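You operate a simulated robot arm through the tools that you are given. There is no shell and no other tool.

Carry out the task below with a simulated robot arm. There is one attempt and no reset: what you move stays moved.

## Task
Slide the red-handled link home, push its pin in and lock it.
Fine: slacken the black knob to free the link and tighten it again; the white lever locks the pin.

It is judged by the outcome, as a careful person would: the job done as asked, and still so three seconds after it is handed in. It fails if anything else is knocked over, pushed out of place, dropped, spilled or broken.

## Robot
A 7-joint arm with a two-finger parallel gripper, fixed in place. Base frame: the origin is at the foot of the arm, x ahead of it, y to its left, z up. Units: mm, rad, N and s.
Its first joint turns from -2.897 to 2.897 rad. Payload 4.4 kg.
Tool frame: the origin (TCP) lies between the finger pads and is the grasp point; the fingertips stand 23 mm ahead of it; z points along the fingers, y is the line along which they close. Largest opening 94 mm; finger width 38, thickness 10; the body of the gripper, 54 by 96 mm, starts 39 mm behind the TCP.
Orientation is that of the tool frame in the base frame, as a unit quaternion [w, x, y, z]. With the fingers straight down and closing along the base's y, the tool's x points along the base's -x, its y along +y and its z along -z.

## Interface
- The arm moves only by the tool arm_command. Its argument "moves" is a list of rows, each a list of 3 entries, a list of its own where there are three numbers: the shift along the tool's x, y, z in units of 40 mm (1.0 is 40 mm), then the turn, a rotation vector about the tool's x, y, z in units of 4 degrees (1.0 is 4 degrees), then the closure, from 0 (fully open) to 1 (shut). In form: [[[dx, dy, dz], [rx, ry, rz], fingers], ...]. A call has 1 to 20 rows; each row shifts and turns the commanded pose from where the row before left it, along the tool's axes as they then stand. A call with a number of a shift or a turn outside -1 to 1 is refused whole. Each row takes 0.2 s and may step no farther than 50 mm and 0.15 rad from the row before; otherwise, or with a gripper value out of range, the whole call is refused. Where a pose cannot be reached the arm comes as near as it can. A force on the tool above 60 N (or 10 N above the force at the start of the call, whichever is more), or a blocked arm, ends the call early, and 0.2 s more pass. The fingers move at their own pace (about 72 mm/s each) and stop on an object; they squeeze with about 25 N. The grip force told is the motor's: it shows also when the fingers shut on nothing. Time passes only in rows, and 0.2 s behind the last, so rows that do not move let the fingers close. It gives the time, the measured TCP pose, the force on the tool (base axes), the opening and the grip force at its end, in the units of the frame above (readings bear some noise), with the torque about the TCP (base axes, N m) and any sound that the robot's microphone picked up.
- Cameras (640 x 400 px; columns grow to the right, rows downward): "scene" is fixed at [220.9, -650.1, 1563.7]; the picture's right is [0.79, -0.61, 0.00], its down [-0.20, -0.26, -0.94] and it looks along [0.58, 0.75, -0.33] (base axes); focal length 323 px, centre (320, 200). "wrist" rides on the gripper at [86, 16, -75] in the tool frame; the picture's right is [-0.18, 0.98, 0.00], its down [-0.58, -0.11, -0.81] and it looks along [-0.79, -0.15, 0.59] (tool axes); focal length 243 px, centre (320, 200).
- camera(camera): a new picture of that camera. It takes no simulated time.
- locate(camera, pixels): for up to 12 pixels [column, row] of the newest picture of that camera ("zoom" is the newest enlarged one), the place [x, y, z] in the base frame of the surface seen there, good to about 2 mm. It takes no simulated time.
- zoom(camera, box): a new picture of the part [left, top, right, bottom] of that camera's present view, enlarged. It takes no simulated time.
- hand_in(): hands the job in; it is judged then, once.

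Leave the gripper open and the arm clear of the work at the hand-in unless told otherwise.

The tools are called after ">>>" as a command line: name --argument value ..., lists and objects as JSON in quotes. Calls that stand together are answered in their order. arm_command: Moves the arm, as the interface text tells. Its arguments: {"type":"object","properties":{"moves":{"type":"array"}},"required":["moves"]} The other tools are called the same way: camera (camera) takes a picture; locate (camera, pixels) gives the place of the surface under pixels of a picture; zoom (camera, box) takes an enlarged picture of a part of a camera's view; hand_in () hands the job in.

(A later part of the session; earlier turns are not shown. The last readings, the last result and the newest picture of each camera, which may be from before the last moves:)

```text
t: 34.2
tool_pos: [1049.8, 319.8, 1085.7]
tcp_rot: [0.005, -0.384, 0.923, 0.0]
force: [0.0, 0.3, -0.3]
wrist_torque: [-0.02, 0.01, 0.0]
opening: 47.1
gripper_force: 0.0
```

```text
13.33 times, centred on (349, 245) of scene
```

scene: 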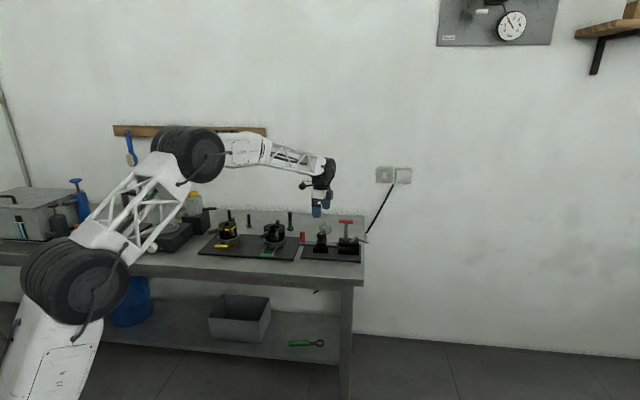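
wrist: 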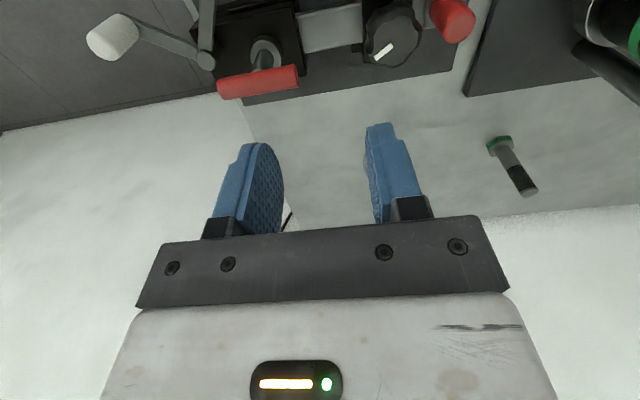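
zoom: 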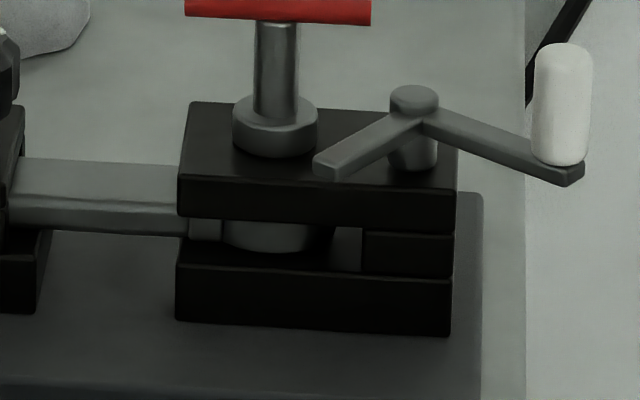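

I'll locate levels in this picture: the plates, eye, collar, shaft and lever tongue.

>>> locate --camera "zoom" --pixels '[[300, 186], [300, 218], [260, 230], [300, 262], [300, 275], [300, 322], [275, 145], [275, 105], [275, 60], [330, 160], [330, 172], [350, 262]]'

>>> zoom --camera "wrist" --box '[180, 0, 320, 105]'

```text
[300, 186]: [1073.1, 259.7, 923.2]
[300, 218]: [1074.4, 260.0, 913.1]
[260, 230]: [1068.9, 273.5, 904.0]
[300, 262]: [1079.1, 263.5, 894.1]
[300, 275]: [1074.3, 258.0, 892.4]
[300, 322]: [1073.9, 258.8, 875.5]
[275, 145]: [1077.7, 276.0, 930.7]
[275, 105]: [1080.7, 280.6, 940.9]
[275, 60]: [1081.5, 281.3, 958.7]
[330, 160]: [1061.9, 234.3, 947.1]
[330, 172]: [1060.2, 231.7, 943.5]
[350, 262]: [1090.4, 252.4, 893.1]
```

```text
3.81 times, centred on (250, 52) of wrist
```

zoom: 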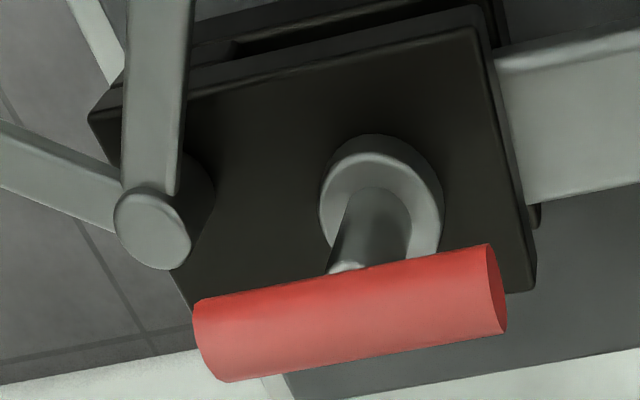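

There is a highlight where the shaft meets the T-handle, possibly a neck. I'll zoom in tightly.

>>> zoom --camera "wrist" --box '[235, 30, 295, 80]'

>>> zoom --camera "scene" --box '[336, 224, 360, 244]'

```text
8.00 times, centred on (265, 55) of wrist
```

zoom: 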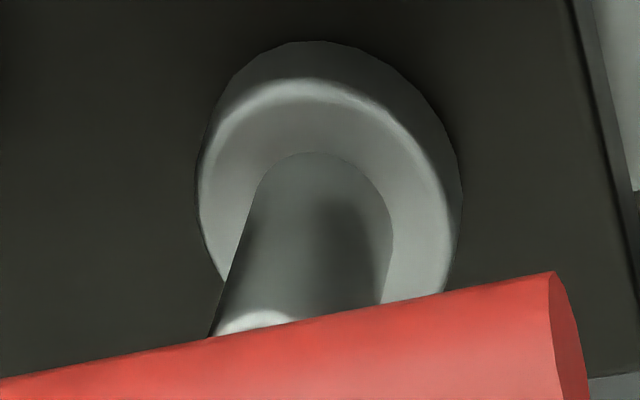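

```text
16.00 times, centred on (348, 234) of scene
```

zoom: 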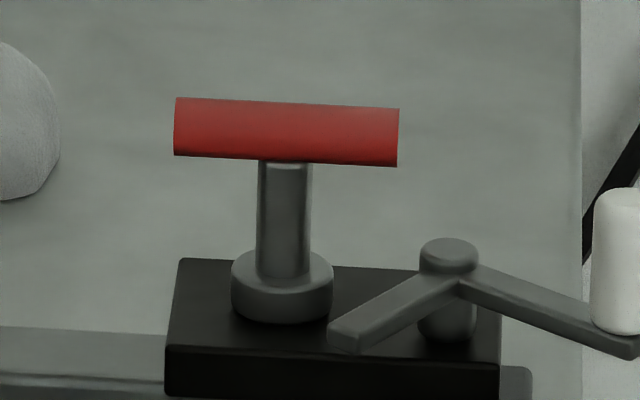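

The pin has gone down to a firm stop: 38 mm of travel through the eye, which sits centred under the pin, into the lower plate. Next is the white lever. I'll move around with the tool turned 25° CCW and look at the white grip from closer.

>>> arm_command --moves '[[[0, 0, 0], [0, 0, -1], 0.5], [[0, 0, 0], [0, 0, -1], 0.5], [[0, 0, 0], [0, 0, -1], 0.5], [[0, 0, 0], [0, 0, -1], 0.5], [[0, 0, 0], [0, 0, -1], 0.5], [[0, 0, 0], [0, 0, -1], 0.5], [[0, 0, 0], [0, 0, -0.25], 0.5], [[0.723, -0.45, 0.05], [0, 0, 0], 0.5], [[0.723, -0.45, 0.05], [0, 0, 0], 0.5], [[0.723, -0.45, 0.1], [0, 0, 0], 0.5], [[0.723, -0.45, 0.2], [0, 0, 0], 0.5], [[0.723, -0.45, 0.3], [0, 0, 0], 0.5], [[0.723, -0.45, 0.3], [0, 0, 0], 0.5]]'

>>> camera --camera "wrist"

>>> camera --camera "scene"

```text
t: 37.0
tool_pos: [1093.2, 121.9, 1046.7]
tcp_rot: [0.005, -0.575, 0.818, -0.001]
force: [0.6, -0.5, -0.5]
wrist_torque: [-0.04, 0.0, -0.01]
opening: 47.2
gripper_force: 0.0
```

```text
taken
```

wrist: 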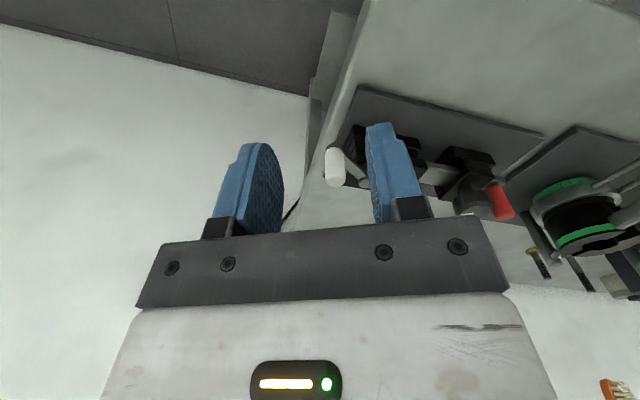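

```text
taken
```

scene: 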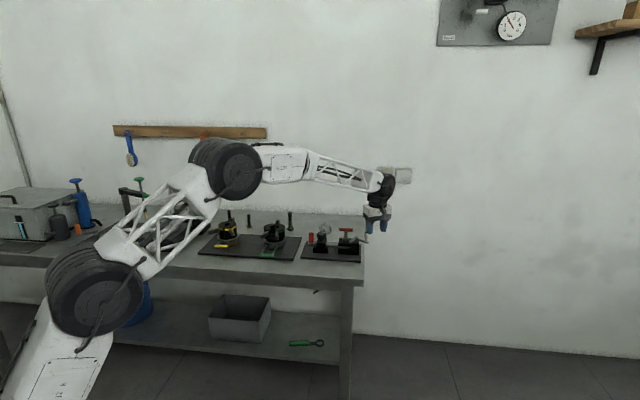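

The white grip shows at (334,167) in the wrist view. I'll zoom in and locate it.

>>> zoom --camera "wrist" --box '[300, 100, 460, 200]'

```text
4.00 times, centred on (380, 150) of wrist
```

zoom: 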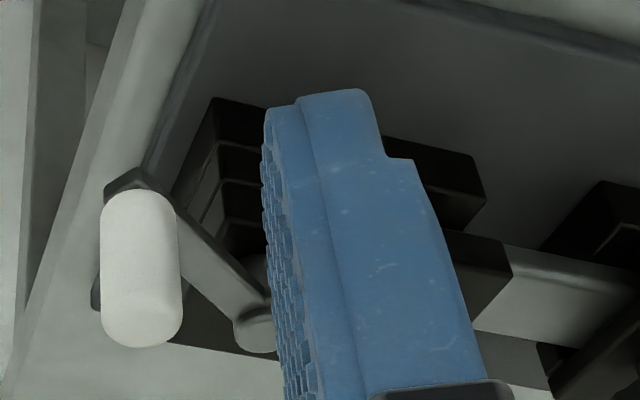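

>>> locate --camera "zoom" --pixels '[[140, 325], [140, 345], [110, 325], [172, 325], [140, 260], [110, 260], [172, 260], [255, 325], [125, 180]]'

```text
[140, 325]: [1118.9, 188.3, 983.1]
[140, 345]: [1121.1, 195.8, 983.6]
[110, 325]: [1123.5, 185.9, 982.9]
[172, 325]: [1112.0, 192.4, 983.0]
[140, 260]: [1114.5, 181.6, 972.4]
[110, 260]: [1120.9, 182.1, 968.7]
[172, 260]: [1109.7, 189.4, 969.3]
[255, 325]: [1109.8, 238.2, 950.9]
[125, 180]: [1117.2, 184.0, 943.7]
```

White grip centre is about (1118,190), spanning z 948–984. I'll move over it and lower to z≈975 with the fingers half open.

>>> arm_command --moves '[[[-0.905, 0, 0], [0, 0, 0], 0.5], [[-0.905, 0, 0], [0, 0, 0], 0.5], [[0, 0, 0.6], [0, 0, 0], 0.5], [[0, 0, 0.6], [0, 0, 0], 0.5], [[0, 0, 0.58], [0, 0, 0], 0.5], [[0, 0, 0], [0, 0, 0], 0.5]]'

>>> camera --camera "wrist"

>>> zoom --camera "scene" --box '[310, 190, 406, 250]'

```text
t: 38.5
tool_pos: [1118.2, 190.4, 974.4]
tcp_rot: [0.003, -0.574, 0.819, -0.001]
force: [-1.0, 0.4, -0.3]
wrist_torque: [-0.02, 0.01, 0.02]
opening: 47.2
gripper_force: 0.0
```

```text
taken
```

wrist: 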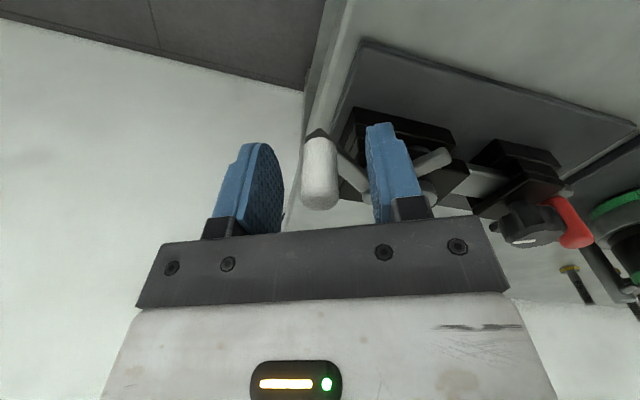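

```text
6.67 times, centred on (358, 220) of scene
```

zoom: 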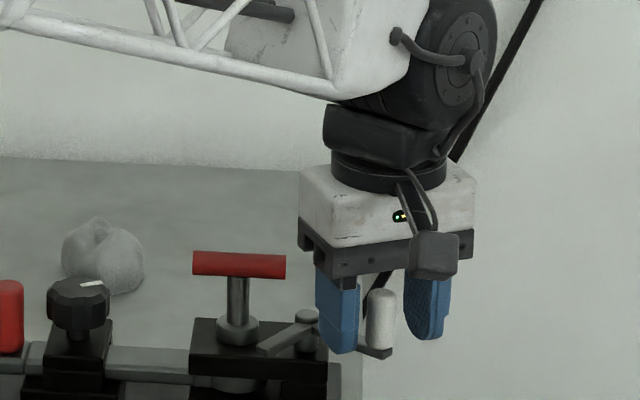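

The grip is between the fingers. I'll close on it.

>>> arm_command --moves '[[[0, 0, 0], [0, 0, 0], 1], [[0, 0, 0], [0, 0, 0], 1], [[0, 0, 0], [0, 0, 0], 1]]'

```text
t: 39.2
tool_pos: [1117.8, 191.9, 973.8]
tcp_rot: [0.005, -0.574, 0.819, -0.001]
force: [1.3, -2.6, 0.1]
wrist_torque: [0.42, 0.81, -0.03]
opening: 17.7
gripper_force: 45.0
```

Gripped at 17.7 mm. I'll swing the lever clockwise (tongue toward the pin) along its arc, radius about 57.6 mm around (1110,247). The first step is 16°.

>>> arm_command --moves '[[[0.0437, 0.0905, 0], [0, 0, 1], 1], [[0.0437, 0.0905, 0], [0, 0, 1], 1], [[0.0437, 0.0905, 0], [0, 0, 1], 1], [[0.0437, 0.0905, 0], [0, 0, 1], 1]]'

>>> zoom --camera "scene" --box '[310, 200, 390, 250]'

```text
t: 40.2
tool_pos: [1101.1, 190.5, 973.5]
tcp_rot: [0.004, -0.455, 0.891, 0.0]
force: [3.8, 5.1, -16.0]
wrist_torque: [1.04, 0.23, -0.12]
opening: 17.4
gripper_force: 45.1
```

```text
8.00 times, centred on (350, 225) of scene
```

zoom: 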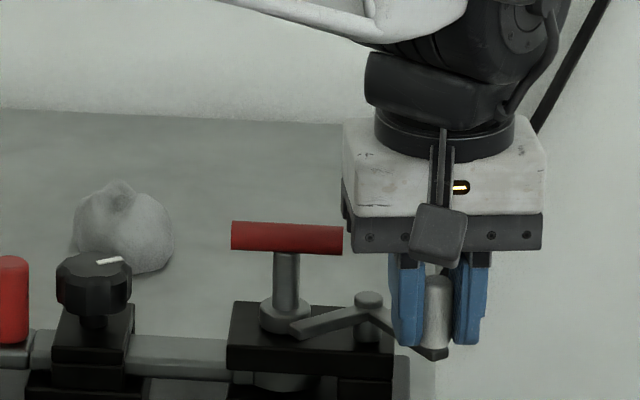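

The lever swings freely and the tongue is closing on the pin. I'll continue another 24°.

>>> arm_command --moves '[[[0.0437, 0.0905, 0], [0, 0, 1], 1], [[0.0437, 0.0905, 0], [0, 0, 1], 1], [[0.0437, 0.0905, 0], [0, 0, 1], 1], [[0.0437, 0.0905, 0], [0, 0, 1], 1], [[0.0437, 0.0905, 0], [0, 0, 1], 1], [[0.0437, 0.0905, 0], [0, 0, 1], 1]]'

>>> zoom --camera "scene" --box '[310, 200, 390, 250]'

>>> camera --camera "wrist"

```text
t: 41.6
tool_pos: [1079.3, 197.1, 976.0]
tcp_rot: [0.004, -0.26, 0.966, 0.0]
force: [0.2, -0.9, -28.0]
wrist_torque: [0.46, 0.55, 0.03]
opening: 17.6
gripper_force: 44.4
```

```text
8.00 times, centred on (350, 225) of scene
```

zoom: 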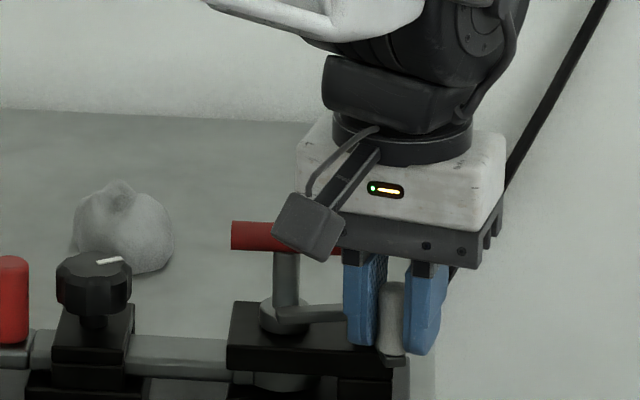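

```text
taken
```

wrist: 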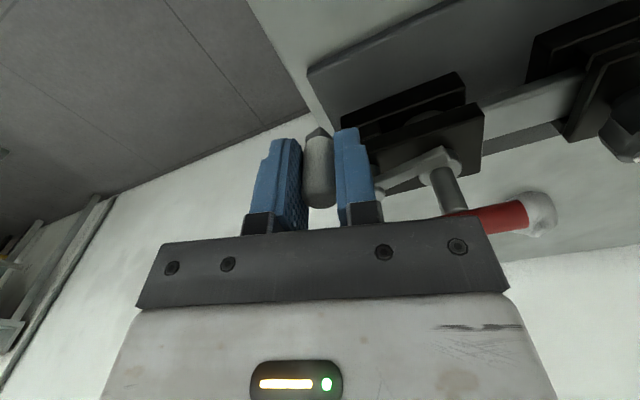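

The lever has turned 40° and the tongue is near the shaft. There is about 28 N of vertical load from drift, so I'll ease 1 mm down while turning 8° more.

>>> arm_command --moves '[[[0.0437, 0.0905, 0.03], [0, 0, 1], 1], [[0.0437, 0.0905, 0.02], [0, 0, 1], 1]]'

>>> zoom --camera "wrist" --box '[280, 60, 580, 240]'

```text
t: 42.2
tool_pos: [1072.3, 200.7, 975.6]
tcp_rot: [0.006, -0.19, 0.982, 0.001]
force: [-9.5, -11.1, -9.9]
wrist_torque: [0.19, 1.09, -0.06]
opening: 17.7
gripper_force: 45.2
```

```text
2.13 times, centred on (430, 150) of wrist
```

zoom: 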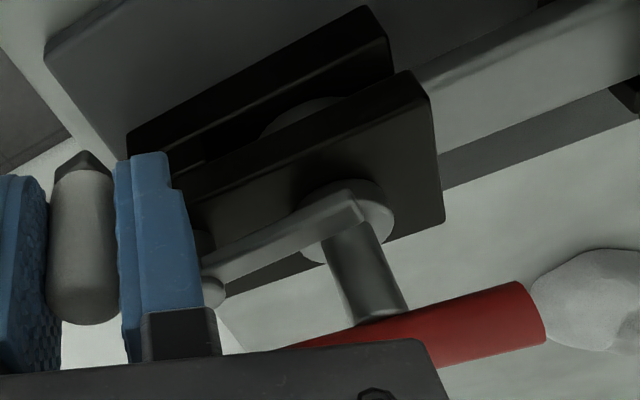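

The tongue is over the collar and near the shaft. I'll continue 8° more.

>>> arm_command --moves '[[[0.0437, 0.0905, 0], [0, 0, 1], 1], [[0.0437, 0.0905, 0], [0, 0, 1], 1]]'

>>> zoom --camera "wrist" --box '[280, 60, 580, 240]'

```text
t: 42.9
tool_pos: [1067.7, 206.9, 976.3]
tcp_rot: [0.006, -0.122, 0.993, 0.0]
force: [-5.1, -31.5, 2.3]
wrist_torque: [-1.13, 0.73, -0.05]
opening: 17.6
gripper_force: 45.7
```

```text
2.13 times, centred on (430, 150) of wrist
```

zoom: 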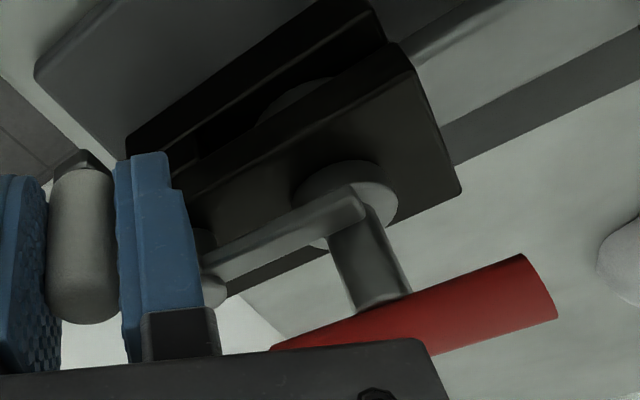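

About 19 N of resistance now; the tongue seems to touch the shaft. I'll push 3° more to tell whether it's a hard stop.

>>> arm_command --moves '[[[0.03, 0.06, 0], [0, 0, 0.7], 1], [[0, 0, 0], [0, 0, 0], 1]]'

>>> zoom --camera "wrist" --box '[380, 100, 540, 220]'

```text
t: 43.4
tool_pos: [1067.5, 206.5, 974.6]
tcp_rot: [0.007, -0.097, 0.995, 0.0]
force: [18.2, -16.2, -4.0]
wrist_torque: [0.58, -0.51, -0.16]
opening: 17.6
gripper_force: 44.6
stopped in row 2: the force on the tool passed its limit at 63 N (the readings are from after the stop); the commanded pose is now the measured one
```

```text
3.33 times, centred on (460, 160) of wrist
```

zoom: 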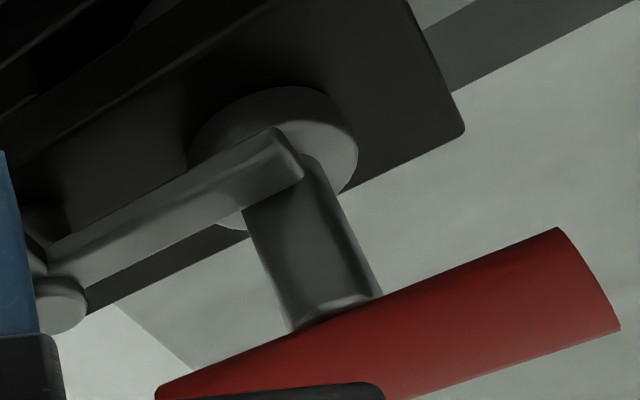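

It's a hard stop with the tongue beside or against the shaft. I'll release the grip and move away to see whether this is a real locked position or the pin still needs to go deeper.

>>> arm_command --moves '[[[0, 0, 0], [0, 0, 0], 0.6], [[0, 0, 0], [0, 0, 0], 0.6], [[0, 0, -0.5], [0, 0, 0], 0.6], [[0, 0, -0.8], [0, 0, 0], 0.6], [[0, 0, -0.5], [0, 0, 0], 0.6], [[0.8, 0, 0], [0, 0, 0], 0.6], [[0.8, -0.5, 0], [0, 0, 0], 0.6], [[0.8, -0.5, 0], [0, 0, 0], 0.6]]'

>>> camera --camera "wrist"

>>> zoom --camera "scene" --box '[325, 218, 373, 248]'

```text
t: 45.2
tool_pos: [980.2, 148.7, 1045.8]
tcp_rot: [0.007, -0.098, 0.995, 0.001]
force: [0.3, 1.5, 0.7]
wrist_torque: [0.0, 0.01, -0.01]
opening: 37.7
gripper_force: 0.1
```

```text
taken
```

wrist: 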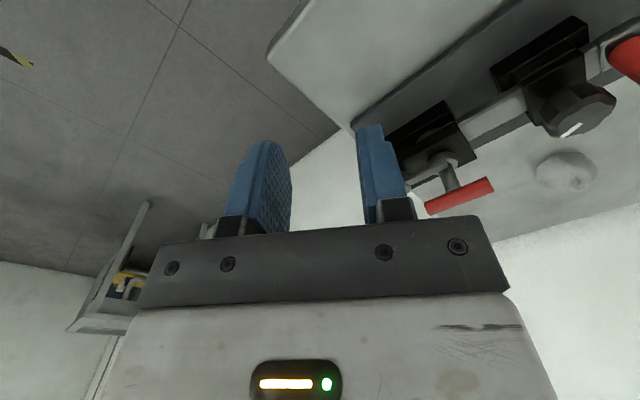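

```text
13.33 times, centred on (349, 233) of scene
```

zoom: 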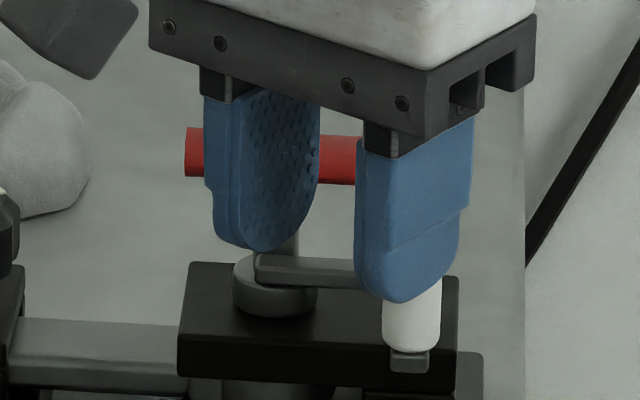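

The gripper blocks the scene view. I'll raise it out of the line of sight.

>>> arm_command --moves '[[[0, 0, -1], [0, 0, 0], 0.6], [[0, 0, -1], [0, 0, 0], 0.6], [[0, 0, -1], [0, 0, 0], 0.6]]'

>>> zoom --camera "scene" --box '[325, 218, 373, 248]'

>>> zoom --camera "scene" --box '[334, 222, 362, 240]'

```text
t: 46.0
tool_pos: [977.8, 148.9, 1164.2]
tcp_rot: [0.005, -0.098, 0.995, 0.0]
force: [0.4, -0.3, -0.5]
wrist_torque: [-0.01, -0.03, 0.0]
opening: 37.9
gripper_force: 0.1
```

```text
13.33 times, centred on (349, 233) of scene
```

zoom: 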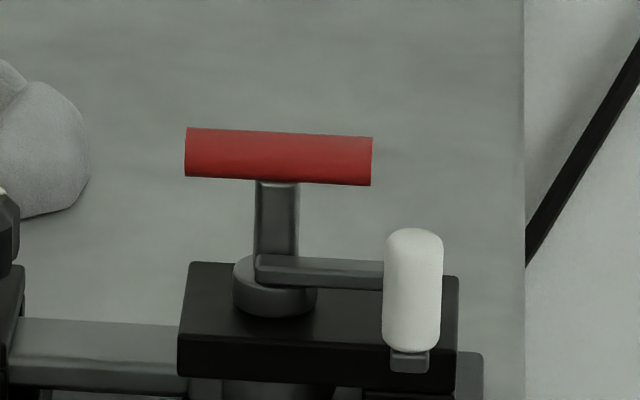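

```text
16.00 times, centred on (348, 231) of scene
```

zoom: 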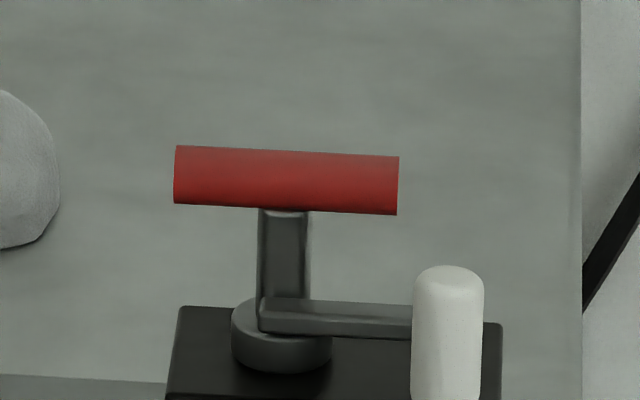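

The tongue now lies over the collar and bears on the shaft. To see if the pin is really held, I'll re-press the T-handle to confirm its depth, then try a gentle lift. First I'll rotate 56° CW and move above the T-handle.

>>> arm_command --moves '[[[0, 0, 0], [0, 0, 1], 1], [[0, 0, 0], [0, 0, 1], 1], [[0, 0, 0], [0, 0, 1], 1], [[0, 0, 0], [0, 0, 1], 1], [[0, 0, 0], [0, 0, 1], 1], [[0, 0, 0], [0, 0, 1], 1], [[0, 0, 0], [0, 0, 1], 1], [[0, 0, 0], [0, 0, 1], 1], [[0, 0, 0], [0, 0, 1], 1], [[0, 0, 0], [0, 0, 1], 1], [[0, 0, 0], [0, 0, 1], 1], [[0, 0, 0], [0, 0, 1], 1], [[0, 0, 0], [0, 0, 1], 1], [[0, 0, 0], [0, 0, 1], 1], [[0.091, 0.717, 0.3], [0, 0, 0], 1], [[0.091, 0.717, 0.3], [0, 0, 0], 1], [[0.091, 0.717, 0.3], [0, 0, 0], 1], [[0.091, 0.717, 0.3], [0, 0, 0], 1], [[0.091, 0.717, 0.3], [0, 0, 0], 1], [[0.091, 0.717, 0.3], [0, 0, 0], 1]]'

>>> camera --camera "wrist"

```text
t: 50.2
tool_pos: [1085.9, 286.9, 1096.0]
tcp_rot: [0.007, 0.382, 0.924, 0.004]
force: [1.0, 0.2, 1.4]
wrist_torque: [0.02, -0.02, 0.03]
opening: 0.0
gripper_force: 25.0
```

```text
taken
```

wrist: 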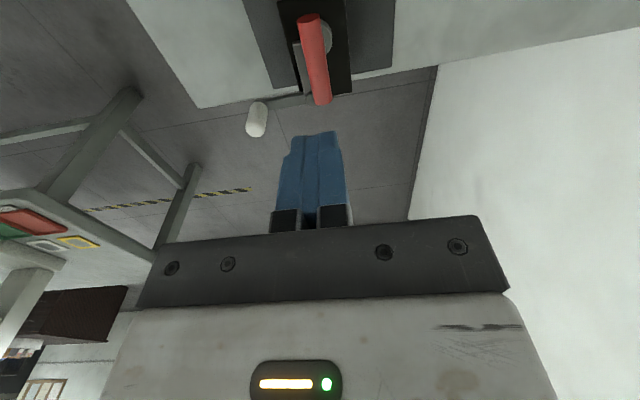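

I'm above the T-handle with the fingers shut. I'll lower to near contact, then press in 2 mm steps.

>>> arm_command --moves '[[[0, 0, 0.7], [0, 0, 0], 1], [[0, 0, 0.7], [0, 0, 0], 1], [[0, 0, 0.55], [0, 0, 0], 1], [[0, 0, 0.1], [0, 0, 0], 1], [[0, 0, 0.05], [0, 0, 0], 1], [[0, 0, 0.05], [0, 0, 0], 1], [[0, 0, 0.05], [0, 0, 0], 1], [[0, 0, 0.03], [0, 0, 0], 1], [[0, 0, 0.03], [0, 0, 0], 1], [[0, 0, 0.03], [0, 0, 0], 1], [[0, 0, 0.03], [0, 0, 0], 1]]'

```text
t: 52.6
tool_pos: [1086.0, 286.0, 1007.7]
tcp_rot: [0.008, 0.38, 0.925, 0.006]
force: [-8.1, 6.6, 55.2]
wrist_torque: [0.75, 0.88, 0.03]
opening: 0.1
gripper_force: 25.0
```

The stop is firm at the same height with 55 N. I'll press once slightly harder to rule out a detent.

>>> arm_command --moves '[[[0, 0, 0.02], [0, 0, 0], 1], [[0, 0, 0.02], [0, 0, 0], 1]]'

>>> zoom --camera "scene" --box '[325, 218, 373, 248]'

```text
t: 53.0
tool_pos: [1087.0, 287.1, 1009.9]
tcp_rot: [0.009, 0.381, 0.924, 0.006]
force: [0.7, -0.8, 11.0]
wrist_torque: [0.1, 0.18, -0.01]
opening: 0.1
gripper_force: 25.3
stopped in row 2: the force on the tool passed its limit at 68 N (the readings are from after the stop); the commanded pose is now the measured one
```

```text
13.33 times, centred on (349, 233) of scene
```

zoom: 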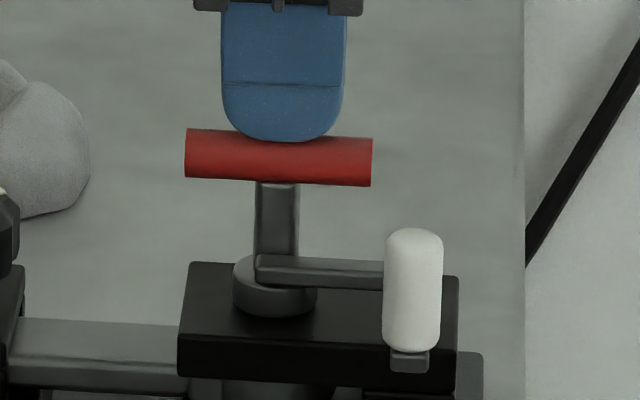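

The pin is at its firm bottom stop. Now the lift test: rise, open to about 42 mm, lower astride the T-bar (tips at about 960, above the tongue at 947), and close.

>>> arm_command --moves '[[[0, 0, -0.9], [0, 0, 0], 0.55], [[0, 0, 0], [0, 0, 0], 0.55], [[0, 0, 0], [0, 0, 0], 0.55], [[0, 0, 0.8], [0, 0, 0], 0.55], [[0, 0, 0.5], [0, 0, 0], 0.55], [[0, 0, 0.25], [0, 0, 0], 0.55], [[0, 0, 0], [0, 0, 0], 0.55], [[0, 0, 0], [0, 0, 0], 1], [[0, 0, 0], [0, 0, 0], 1], [[0, 0, 0], [0, 0, 0], 1]]'

>>> zoom --camera "scene" --box '[315, 208, 379, 248]'

```text
t: 55.2
tool_pos: [1086.4, 284.5, 980.2]
tcp_rot: [0.008, 0.382, 0.924, 0.005]
force: [-22.6, -10.6, 5.6]
wrist_torque: [-0.33, -0.24, -0.33]
opening: 15.2
gripper_force: 45.5
stopped in row 10: the force on the tool passed its limit at 62 N (the readings are from after the stop); the commanded pose is now the measured one
```

```text
10.00 times, centred on (347, 228) of scene
```

zoom: 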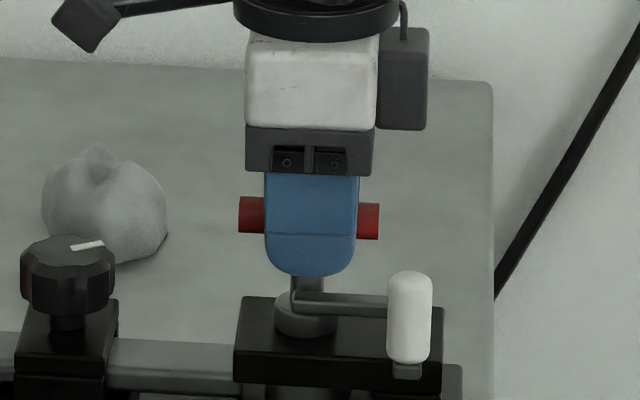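

I've gripped the T-bar with a small side load. I'll let it settle, nudging 0.8 mm along −tool y.

>>> arm_command --moves '[[[0, -0.02, 0], [0, 0, 0], 1], [[0, 0, 0], [0, 0, 0], 1]]'

```text
t: 55.8
tool_pos: [1086.6, 284.8, 980.1]
tcp_rot: [0.008, 0.382, 0.924, 0.005]
force: [-8.6, -7.0, 3.3]
wrist_torque: [0.17, 0.19, -0.28]
opening: 15.2
gripper_force: 44.7
```

Nearly unloaded. I'll lift by 2 mm to see whether the pin is held.

>>> arm_command --moves '[[[0, 0, -0.025], [0, 0, 0], 1], [[0, 0, -0.025], [0, 0, 0], 1]]'

```text
t: 56.4
tool_pos: [1086.4, 286.3, 981.2]
tcp_rot: [0.007, 0.382, 0.924, 0.004]
force: [2.1, -7.6, -1.5]
wrist_torque: [-0.24, -0.19, -0.29]
opening: 15.2
gripper_force: 45.2
```

Little force so far. I'll lift 4 mm more to see whether it rises.

>>> arm_command --moves '[[[0, 0, -0.05], [0, 0, 0], 1], [[0, 0, -0.05], [0, 0, 0], 1]]'

>>> zoom --camera "scene" --box '[315, 208, 379, 248]'

```text
t: 57.0
tool_pos: [1085.3, 285.5, 984.8]
tcp_rot: [0.006, 0.382, 0.924, 0.005]
force: [21.0, 2.3, -23.8]
wrist_torque: [-0.42, -0.47, -0.34]
opening: 15.0
gripper_force: 45.6
```

```text
10.00 times, centred on (347, 228) of scene
```

zoom: 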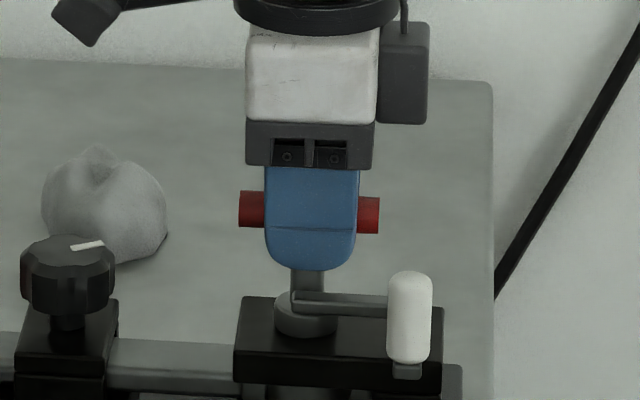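

The pin rose about 3–4 mm and the resistance grew to 24 N. I'll lift 2 mm more to see whether this is friction or a stop.

>>> arm_command --moves '[[[0, 0, -0.025], [0, 0, 0], 1], [[0, 0, -0.025], [0, 0, 0], 1]]'

>>> zoom --camera "scene" --box '[315, 208, 379, 248]'

```text
t: 57.6
tool_pos: [1086.0, 286.6, 987.7]
tcp_rot: [0.006, 0.381, 0.925, 0.005]
force: [11.7, 12.8, -27.3]
wrist_torque: [0.12, 0.01, -0.47]
opening: 15.8
gripper_force: 45.3
```

```text
10.00 times, centred on (347, 228) of scene
```

zoom: 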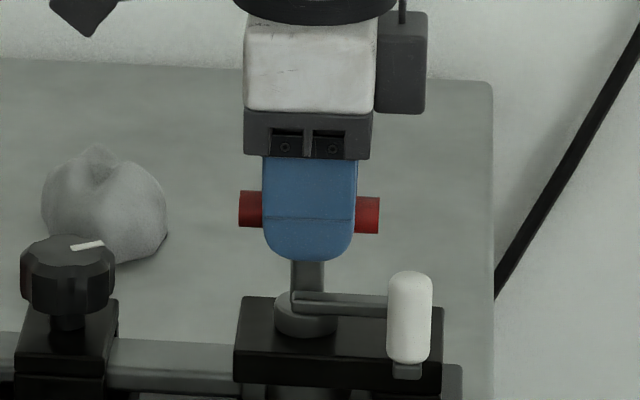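

The fingers slipped on the bar while the bar stayed put at about 27 N, so the tongue holds the pin with about 3 mm of play. I'll release, rise, close and press the T-handle back to its bottom stop.

>>> arm_command --moves '[[[0, 0, 0], [0, 0, 0], 0.6], [[0, 0, 0], [0, 0, 0], 0.6], [[0, 0, -0.7], [0, 0, 0], 0.6], [[0, 0, -0.7], [0, 0, 0], 0.6], [[0, 0, 0], [0, 0, 0], 1], [[0, 0, 0], [0, 0, 0], 1], [[0, 0, 0], [0, 0, 0], 1]]'

>>> zoom --camera "scene" --box '[325, 218, 373, 248]'

```text
t: 59.2
tool_pos: [1084.3, 284.3, 1045.2]
tcp_rot: [0.007, 0.382, 0.924, 0.005]
force: [0.2, 0.4, 0.6]
wrist_torque: [-0.01, 0.0, -0.01]
opening: 0.1
gripper_force: 25.5
```

```text
13.33 times, centred on (349, 233) of scene
```

zoom: 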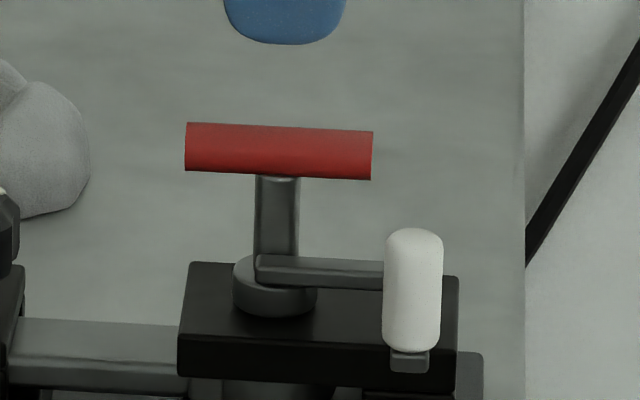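

The bar sits about 2 mm higher than before. I'll press it back down to the stop.

>>> arm_command --moves '[[[0, 0, 0.6], [0, 0, 0], 1], [[0, 0, 0.2], [0, 0, 0], 1], [[0, 0, 0.05], [0, 0, 0], 1], [[0, 0, 0.05], [0, 0, 0], 1], [[0, 0, 0.03], [0, 0, 0], 1], [[0, 0, 0.03], [0, 0, 0], 1], [[0, 0, 0.02], [0, 0, 0], 1]]'

>>> zoom --camera "scene" --box '[325, 218, 373, 248]'

```text
t: 60.8
tool_pos: [1087.2, 285.3, 1008.1]
tcp_rot: [0.008, 0.382, 0.924, 0.006]
force: [-10.8, 0.4, 32.0]
wrist_torque: [0.44, 0.69, 0.14]
opening: 0.3
gripper_force: 25.1
```

```text
13.33 times, centred on (349, 233) of scene
```

zoom: 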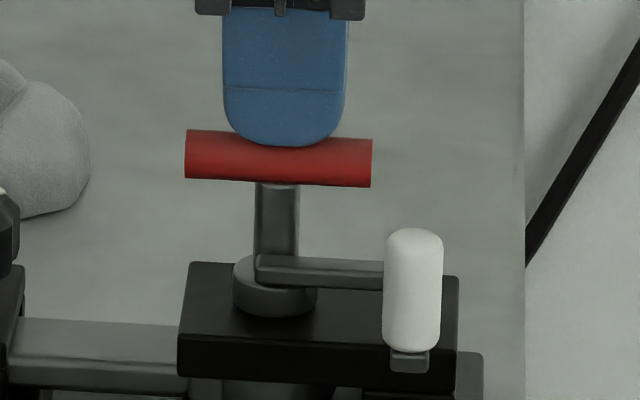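

The pin is back at its bottom stop. Now to retighten the knob: rise, move over the knob at (1010.5,361), open, and rotate the tool 105° CCW so I have room to turn clockwise.

>>> arm_command --moves '[[[0, 0, -0.5], [0, 0, 0], 1], [[0, 0, -0.8], [0, 0, 0], 1], [[0, 0, -0.4], [0, 0, 0], 0], [[0.897, 0, 0], [0, 0, 0], 0], [[0.897, 0, 0], [0, 0, 0], 0], [[0.897, 0, 0], [0, 0, 0], 0], [[0, 0, 0], [0, 0, -1], 0], [[0, 0, 0], [0, 0, -1], 0], [[0, 0, 0], [0, 0, -1], 0], [[0, 0, 0], [0, 0, -1], 0], [[0, 0, 0], [0, 0, -1], 0], [[0, 0, 0], [0, 0, -1], 0], [[0, 0, 0], [0, 0, -1], 0], [[0, 0, 0], [0, 0, -1], 0], [[0, 0, 0], [0, 0, -1], 0], [[0, 0, 0], [0, 0, -1], 0], [[0, 0, 0], [0, 0, -1], 0], [[0, 0, 0], [0, 0, -1], 0], [[0, 0, 0], [0, 0, -1], 0], [[0, 0, 0], [0, 0, -1], 0]]'

>>> arm_command --moves '[[[0, 0, 0], [0, 0, -1], 0], [[0, 0, 0], [0, 0, -1], 0], [[0, 0, 0], [0, 0, -1], 0], [[0, 0, 0], [0, 0, -1], 0], [[0, 0, 0], [0, 0, -1], 0], [[0, 0, 0], [0, 0, -1], 0], [[0, 0, 0], [0, 0, -1], 0], [[0, 0, 0], [0, 0, -1], 0], [[0, 0, 0], [0, 0, -1], 0], [[0, 0, 0], [0, 0, -1], 0], [[0, 0, 0], [0, 0, -1], 0], [[0, 0, 0], [0, 0, -1], 0], [[0, 0, 0], [0, 0, -0.25], 0]]'

>>> camera --camera "wrist"

>>> zoom --camera "scene" --box '[295, 205, 375, 255]'

```text
t: 65.0
tool_pos: [1009.5, 360.7, 1072.6]
tcp_rot: [0.009, -0.098, 0.995, 0.001]
force: [-0.7, -0.2, 0.3]
wrist_torque: [0.03, 0.0, 0.04]
opening: 94.0
gripper_force: 0.0
```

```text
t: 67.8
tool_pos: [1009.3, 360.8, 1072.2]
tcp_rot: [0.009, -0.502, 0.865, -0.003]
force: [-0.6, -0.1, -0.1]
wrist_torque: [0.02, 0.0, 0.01]
opening: 93.9
gripper_force: 0.1
```

```text
taken
```

wrist: 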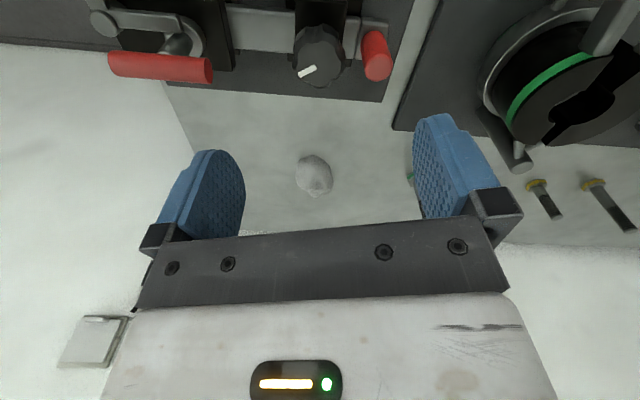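

```text
8.00 times, centred on (335, 230) of scene
```

zoom: 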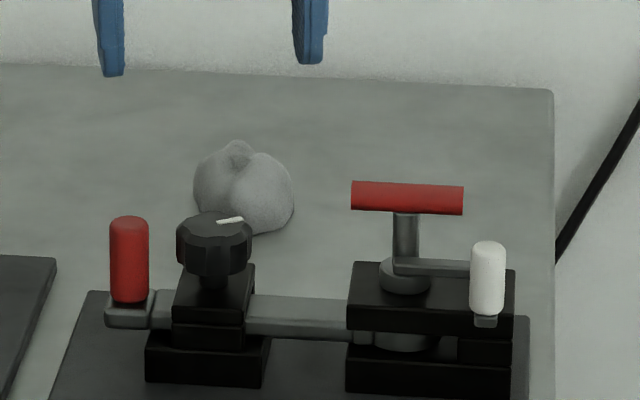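

The red handle now stands only 45 mm from the knob, so I must approach with the fingers away from it. I'll turn back 60° CW (fingers along base y), where both fingers clear the handle, then lower to z≈963 and check.

>>> arm_command --moves '[[[0, 0, 0], [0, 0, 1], 0], [[0, 0, 0], [0, 0, 1], 0], [[0, 0, 0], [0, 0, 1], 0], [[0, 0, 0], [0, 0, 1], 0], [[0, 0, 0], [0, 0, 1], 0], [[0, 0, 0], [0, 0, 1], 0], [[0, 0, 0], [0, 0, 1], 0], [[0, 0, 0], [0, 0, 1], 0], [[0, 0, 0], [0, 0, 1], 0], [[0, 0, 0], [0, 0, 1], 0], [[0, 0, 0], [0, 0, 1], 0], [[0, 0, 0], [0, 0, 1], 0], [[0, 0, 0], [0, 0, 1], 0], [[0, 0, 0], [0, 0, 1], 0], [[0, 0, 0], [0, 0, 1], 0], [[-0.04, 0, 0.5], [0, 0, 0], 0.3], [[0, 0, 0.5], [0, 0, 0], 0.3], [[0, 0, 0.5], [0, 0, 0], 0.3]]'

>>> camera --camera "wrist"

```text
t: 71.6
tool_pos: [1010.5, 361.6, 1011.3]
tcp_rot: [0.009, -0.001, 1.0, 0.002]
force: [0.1, 0.7, 0.2]
wrist_torque: [0.0, -0.01, 0.02]
opening: 65.7
gripper_force: 0.1
```

```text
taken
```

wrist: 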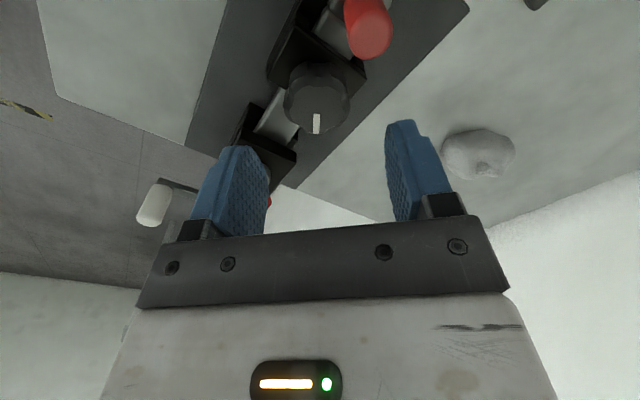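

The knob is centred, but the handle clearance in x is only about 2 mm. I'll turn 16° more CW for margin, then lower to z≈963 and close.

>>> arm_command --moves '[[[0, 0, 0], [0, 0, 1], 0.3], [[0, 0, 0], [0, 0, 1], 0.3], [[0, 0, 0], [0, 0, 1], 0.3], [[0, 0, 0], [0, 0, 1], 0.3], [[0, 0, 0.5], [0, 0, 0], 0.3], [[0, 0, 0.4], [0, 0, 0], 0.3], [[0, 0, 0.3], [0, 0, 0], 0.3], [[0, 0, 0], [0, 0, 0], 0.3]]'

>>> camera --camera "wrist"

```text
t: 73.4
tool_pos: [1011.8, 362.0, 964.1]
tcp_rot: [0.008, 0.138, 0.99, 0.003]
force: [0.0, 0.2, -0.1]
wrist_torque: [-0.01, -0.04, 0.0]
opening: 65.7
gripper_force: 0.1
```

```text
taken
```

wrist: 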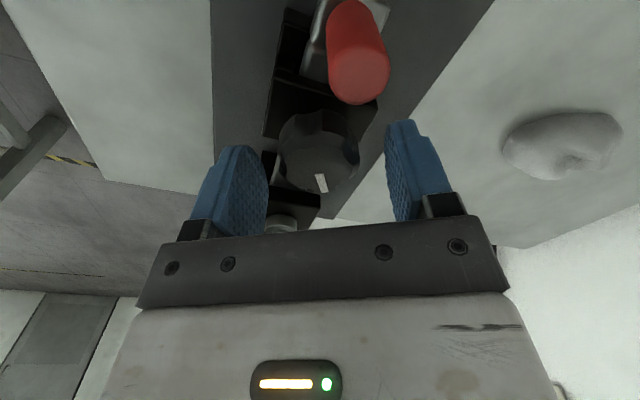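

The knob is centred and the handle is clear. I'll close.

>>> arm_command --moves '[[[0, 0, 0], [0, 0, 0], 1], [[0, 0, 0], [0, 0, 0], 1], [[0, 0, 0], [0, 0, 0], 1]]'

```text
t: 74.2
tool_pos: [1012.4, 362.4, 963.5]
tcp_rot: [0.007, 0.138, 0.99, 0.003]
force: [-8.1, -19.2, 1.8]
wrist_torque: [-0.96, 0.46, -0.01]
opening: 39.6
gripper_force: 45.2
```

A side load of about 20 N along −tool y. I'll nudge 0.7 mm, then turn clockwise 20°.

>>> arm_command --moves '[[[0, -0.018, 0], [0, 0, 0], 1], [[0, 0, 0], [0, 0, 0], 1]]'

>>> arm_command --moves '[[[0, 0, 0], [0, 0, 1], 1], [[0, 0, 0], [0, 0, 1], 1], [[0, 0, 0], [0, 0, 1], 1], [[0, 0, 0], [0, 0, 1], 1], [[0, 0, 0], [0, 0, 1], 1]]'

>>> camera --camera "wrist"

```text
t: 74.8
tool_pos: [1011.4, 359.5, 963.9]
tcp_rot: [0.009, 0.138, 0.99, 0.003]
force: [-0.8, -18.5, 2.2]
wrist_torque: [-0.74, 0.41, 0.02]
opening: 39.6
gripper_force: 45.0
```

```text
t: 76.0
tool_pos: [1012.2, 360.5, 964.8]
tcp_rot: [0.007, 0.309, 0.951, 0.005]
force: [5.0, -19.5, -6.3]
wrist_torque: [-1.38, -0.39, -0.01]
opening: 39.6
gripper_force: 45.3
```

```text
taken
```

wrist: 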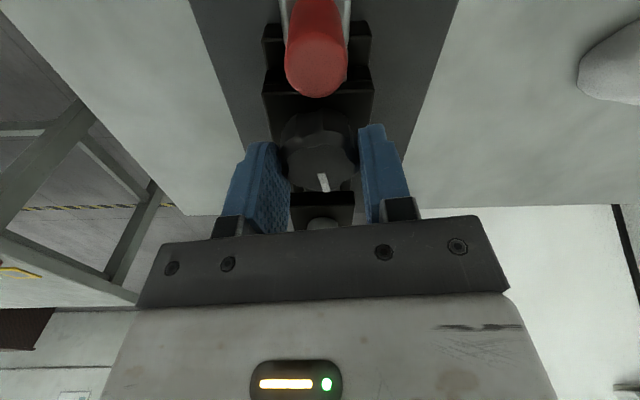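

The knob follows. I'll continue 52° clockwise.

>>> arm_command --moves '[[[0, 0, 0], [0, 0, 1], 1], [[0, 0, 0], [0, 0, 1], 1], [[0, 0, 0], [0, 0, 1], 1], [[0, 0, 0], [0, 0, 1], 1], [[0, 0, 0], [0, 0, 1], 1], [[0, 0, 0], [0, 0, 1], 1], [[0, 0, 0], [0, 0, 1], 1], [[0, 0, 0], [0, 0, 1], 1], [[0, 0, 0], [0, 0, 1], 1], [[0, 0, 0], [0, 0, 1], 1], [[0, 0, 0], [0, 0, 1], 1], [[0, 0, 0], [0, 0, 1], 1], [[0, 0, 0], [0, 0, 1], 1]]'

>>> camera --camera "wrist"

```text
t: 78.8
tool_pos: [1009.5, 361.4, 963.3]
tcp_rot: [0.005, 0.694, 0.72, 0.008]
force: [-34.4, -11.1, -2.6]
wrist_torque: [-0.95, 1.22, -0.05]
opening: 39.9
gripper_force: 44.9
```

```text
taken
```

wrist: 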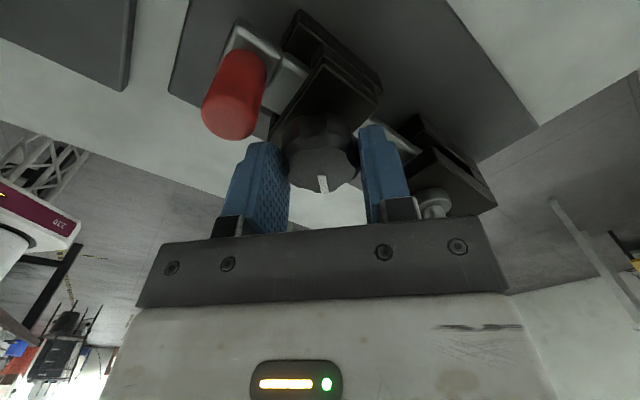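

The knob has turned 72° CW with the mark unchanged relative to the fingers. I'll open to about 55 mm, rotate back 72° CCW in place, and regrip.

>>> arm_command --moves '[[[0, 0, 0], [0, 0, 0], 0.42], [[0, 0, 0], [0, 0, 0], 0.42], [[0, 0, 0], [0, 0, -1], 0.42], [[0, 0, 0], [0, 0, -1], 0.42], [[0, 0, 0], [0, 0, -1], 0.42], [[0, 0, 0], [0, 0, -1], 0.42], [[0, 0, 0], [0, 0, -1], 0.42], [[0, 0, 0], [0, 0, -1], 0.42], [[0, 0, 0], [0, 0, -1], 0.42], [[0, 0, 0], [0, 0, -1], 0.42], [[0, 0, 0], [0, 0, -1], 0.42], [[0, 0, 0], [0, 0, -1], 0.42], [[0, 0, 0], [0, 0, -1], 0.42], [[0, 0, 0], [0, 0, -1], 0.42], [[0, 0, 0], [0, 0, -1], 0.42], [[0, 0, 0], [0, 0, -1], 0.42], [[0, 0, 0], [0, 0, -1], 0.42], [[0, 0, 0], [0, 0, -1], 0.42], [[0, 0, 0], [0, 0, -1], 0.42], [[0, 0, 0], [0, 0, -1], 0.42]]'

>>> camera --camera "wrist"

```text
t: 83.0
tool_pos: [1011.7, 360.9, 963.6]
tcp_rot: [0.008, 0.138, 0.99, 0.003]
force: [0.5, -0.4, 0.1]
wrist_torque: [0.0, -0.02, 0.0]
opening: 54.5
gripper_force: 0.1
```

```text
taken
```

wrist: 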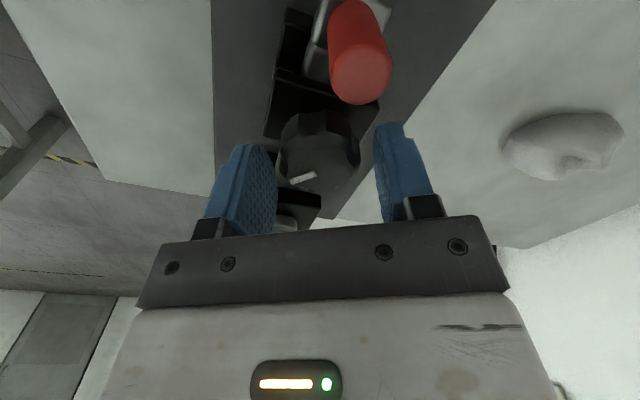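

The mark now points left-down, so the knob has kept its 72° turn. I'll regrip and turn another 40° CW, watching the torque.

>>> arm_command --moves '[[[0, 0, 0], [0, 0, 0], 1], [[0, 0, 0], [0, 0, 0], 1], [[0, 0, 0], [0, 0, 0], 1]]'

>>> arm_command --moves '[[[0, 0, 0], [0, 0, 1], 1], [[0, 0, 0], [0, 0, 1], 1], [[0, 0, 0], [0, 0, 1], 1], [[0, 0, 0], [0, 0, 1], 1], [[0, 0, 0], [0, 0, 1], 1], [[0, 0, 0], [0, 0, 1], 1], [[0, 0, 0], [0, 0, 1], 1], [[0, 0, 0], [0, 0, 1], 1], [[0, 0, 0], [0, 0, 1], 1], [[0, 0, 0], [0, 0, 1], 1]]'

>>> camera --camera "wrist"

```text
t: 83.8
tool_pos: [1011.4, 359.7, 963.4]
tcp_rot: [0.008, 0.138, 0.99, 0.003]
force: [-5.2, -7.8, 2.4]
wrist_torque: [-0.64, 0.41, 0.01]
opening: 39.3
gripper_force: 44.9
```

```text
t: 86.0
tool_pos: [1011.5, 360.6, 963.9]
tcp_rot: [0.006, 0.469, 0.883, 0.005]
force: [-39.8, -30.4, -5.4]
wrist_torque: [-1.43, 0.9, 0.01]
opening: 40.0
gripper_force: 45.1
```

```text
taken
```

wrist: 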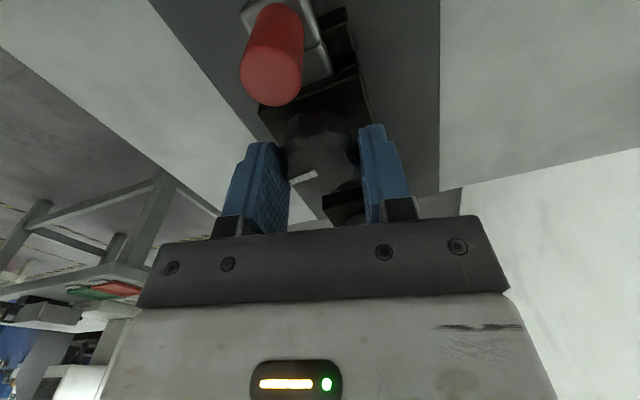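

Total is about 112° now. The side load is near 50 N, so I'll nudge 1 mm to relieve it, then continue in small turns.

>>> arm_command --moves '[[[0, -0.025, 0], [0, 0, 0], 1], [[0, 0, 0], [0, 0, 0], 1]]'

>>> arm_command --moves '[[[0, 0, 0], [0, 0, 1], 1], [[0, 0, 0], [0, 0, 1], 1]]'

>>> arm_command --moves '[[[0, 0, 0], [0, 0, 1], 1], [[0, 0, 0], [0, 0, 1], 1]]'

>>> camera --camera "wrist"

```text
t: 86.6
tool_pos: [1010.3, 359.5, 963.9]
tcp_rot: [0.007, 0.468, 0.884, 0.005]
force: [-6.8, -21.3, -14.6]
wrist_torque: [-0.15, 0.89, 0.0]
opening: 39.9
gripper_force: 44.6
```

```text
t: 87.2
tool_pos: [1010.2, 361.0, 962.9]
tcp_rot: [0.006, 0.529, 0.848, 0.006]
force: [6.6, -13.6, -14.8]
wrist_torque: [-0.88, 0.66, 0.36]
opening: 40.0
gripper_force: 45.2
```

```text
t: 87.8
tool_pos: [1010.9, 362.6, 964.3]
tcp_rot: [0.005, 0.586, 0.81, 0.006]
force: [5.7, 10.2, -10.0]
wrist_torque: [-0.2, 0.32, 0.32]
opening: 39.7
gripper_force: 44.9
```

```text
taken
```

wrist: 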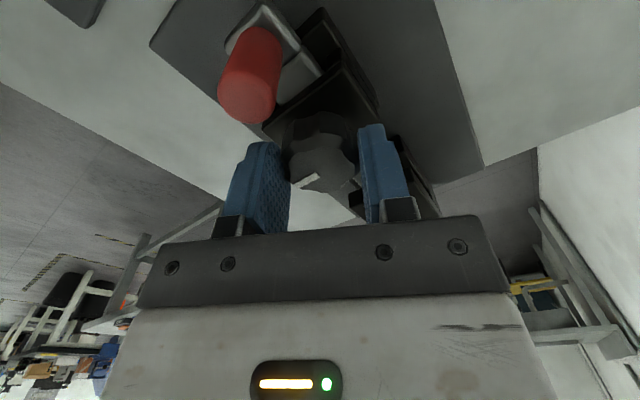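

Torque about z rose to about +0.35 N·m and stayed there, so the knob has come up tight and the fingers are starting to slip on it. I'll release and rise to check the mark.

>>> arm_command --moves '[[[0, 0, 0], [0, 0, 0.5], 1], [[0, 0, 0], [0, 0, 0], 1]]'

>>> arm_command --moves '[[[0, 0, 0], [0, 0, 0], 0.42], [[0, 0, 0], [0, 0, 0], 0.42], [[0, 0, -0.4], [0, 0, 0], 0.42], [[0, 0, -0.8], [0, 0, 0], 0.42], [[0, 0, -0.9], [0, 0, 0], 0.42], [[0, 0, -0.9], [0, 0, 0], 0.42], [[0, 0, -0.9], [0, 0, 0], 0.42]]'

>>> zoom --camera "scene" --box '[295, 205, 375, 255]'

>>> camera --camera "wrist"

```text
t: 88.4
tool_pos: [1009.7, 361.1, 964.8]
tcp_rot: [0.006, 0.601, 0.799, 0.008]
force: [15.7, 26.6, -3.4]
wrist_torque: [0.13, 0.3, 0.05]
opening: 39.1
gripper_force: 45.2
```

```text
t: 90.0
tool_pos: [1007.0, 358.6, 1118.7]
tcp_rot: [0.005, 0.601, 0.799, 0.006]
force: [0.1, -0.3, -1.5]
wrist_torque: [-0.01, -0.01, 0.01]
opening: 54.7
gripper_force: 0.0
```

```text
8.00 times, centred on (335, 230) of scene
```

zoom: 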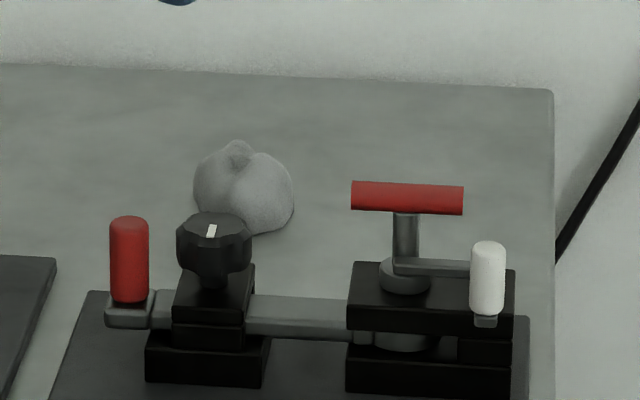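

```text
taken
```

wrist: 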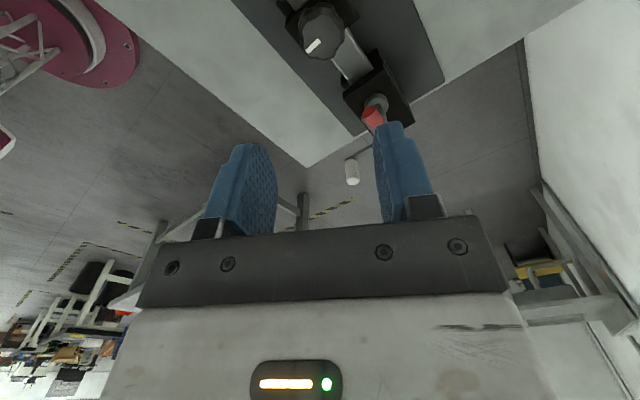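

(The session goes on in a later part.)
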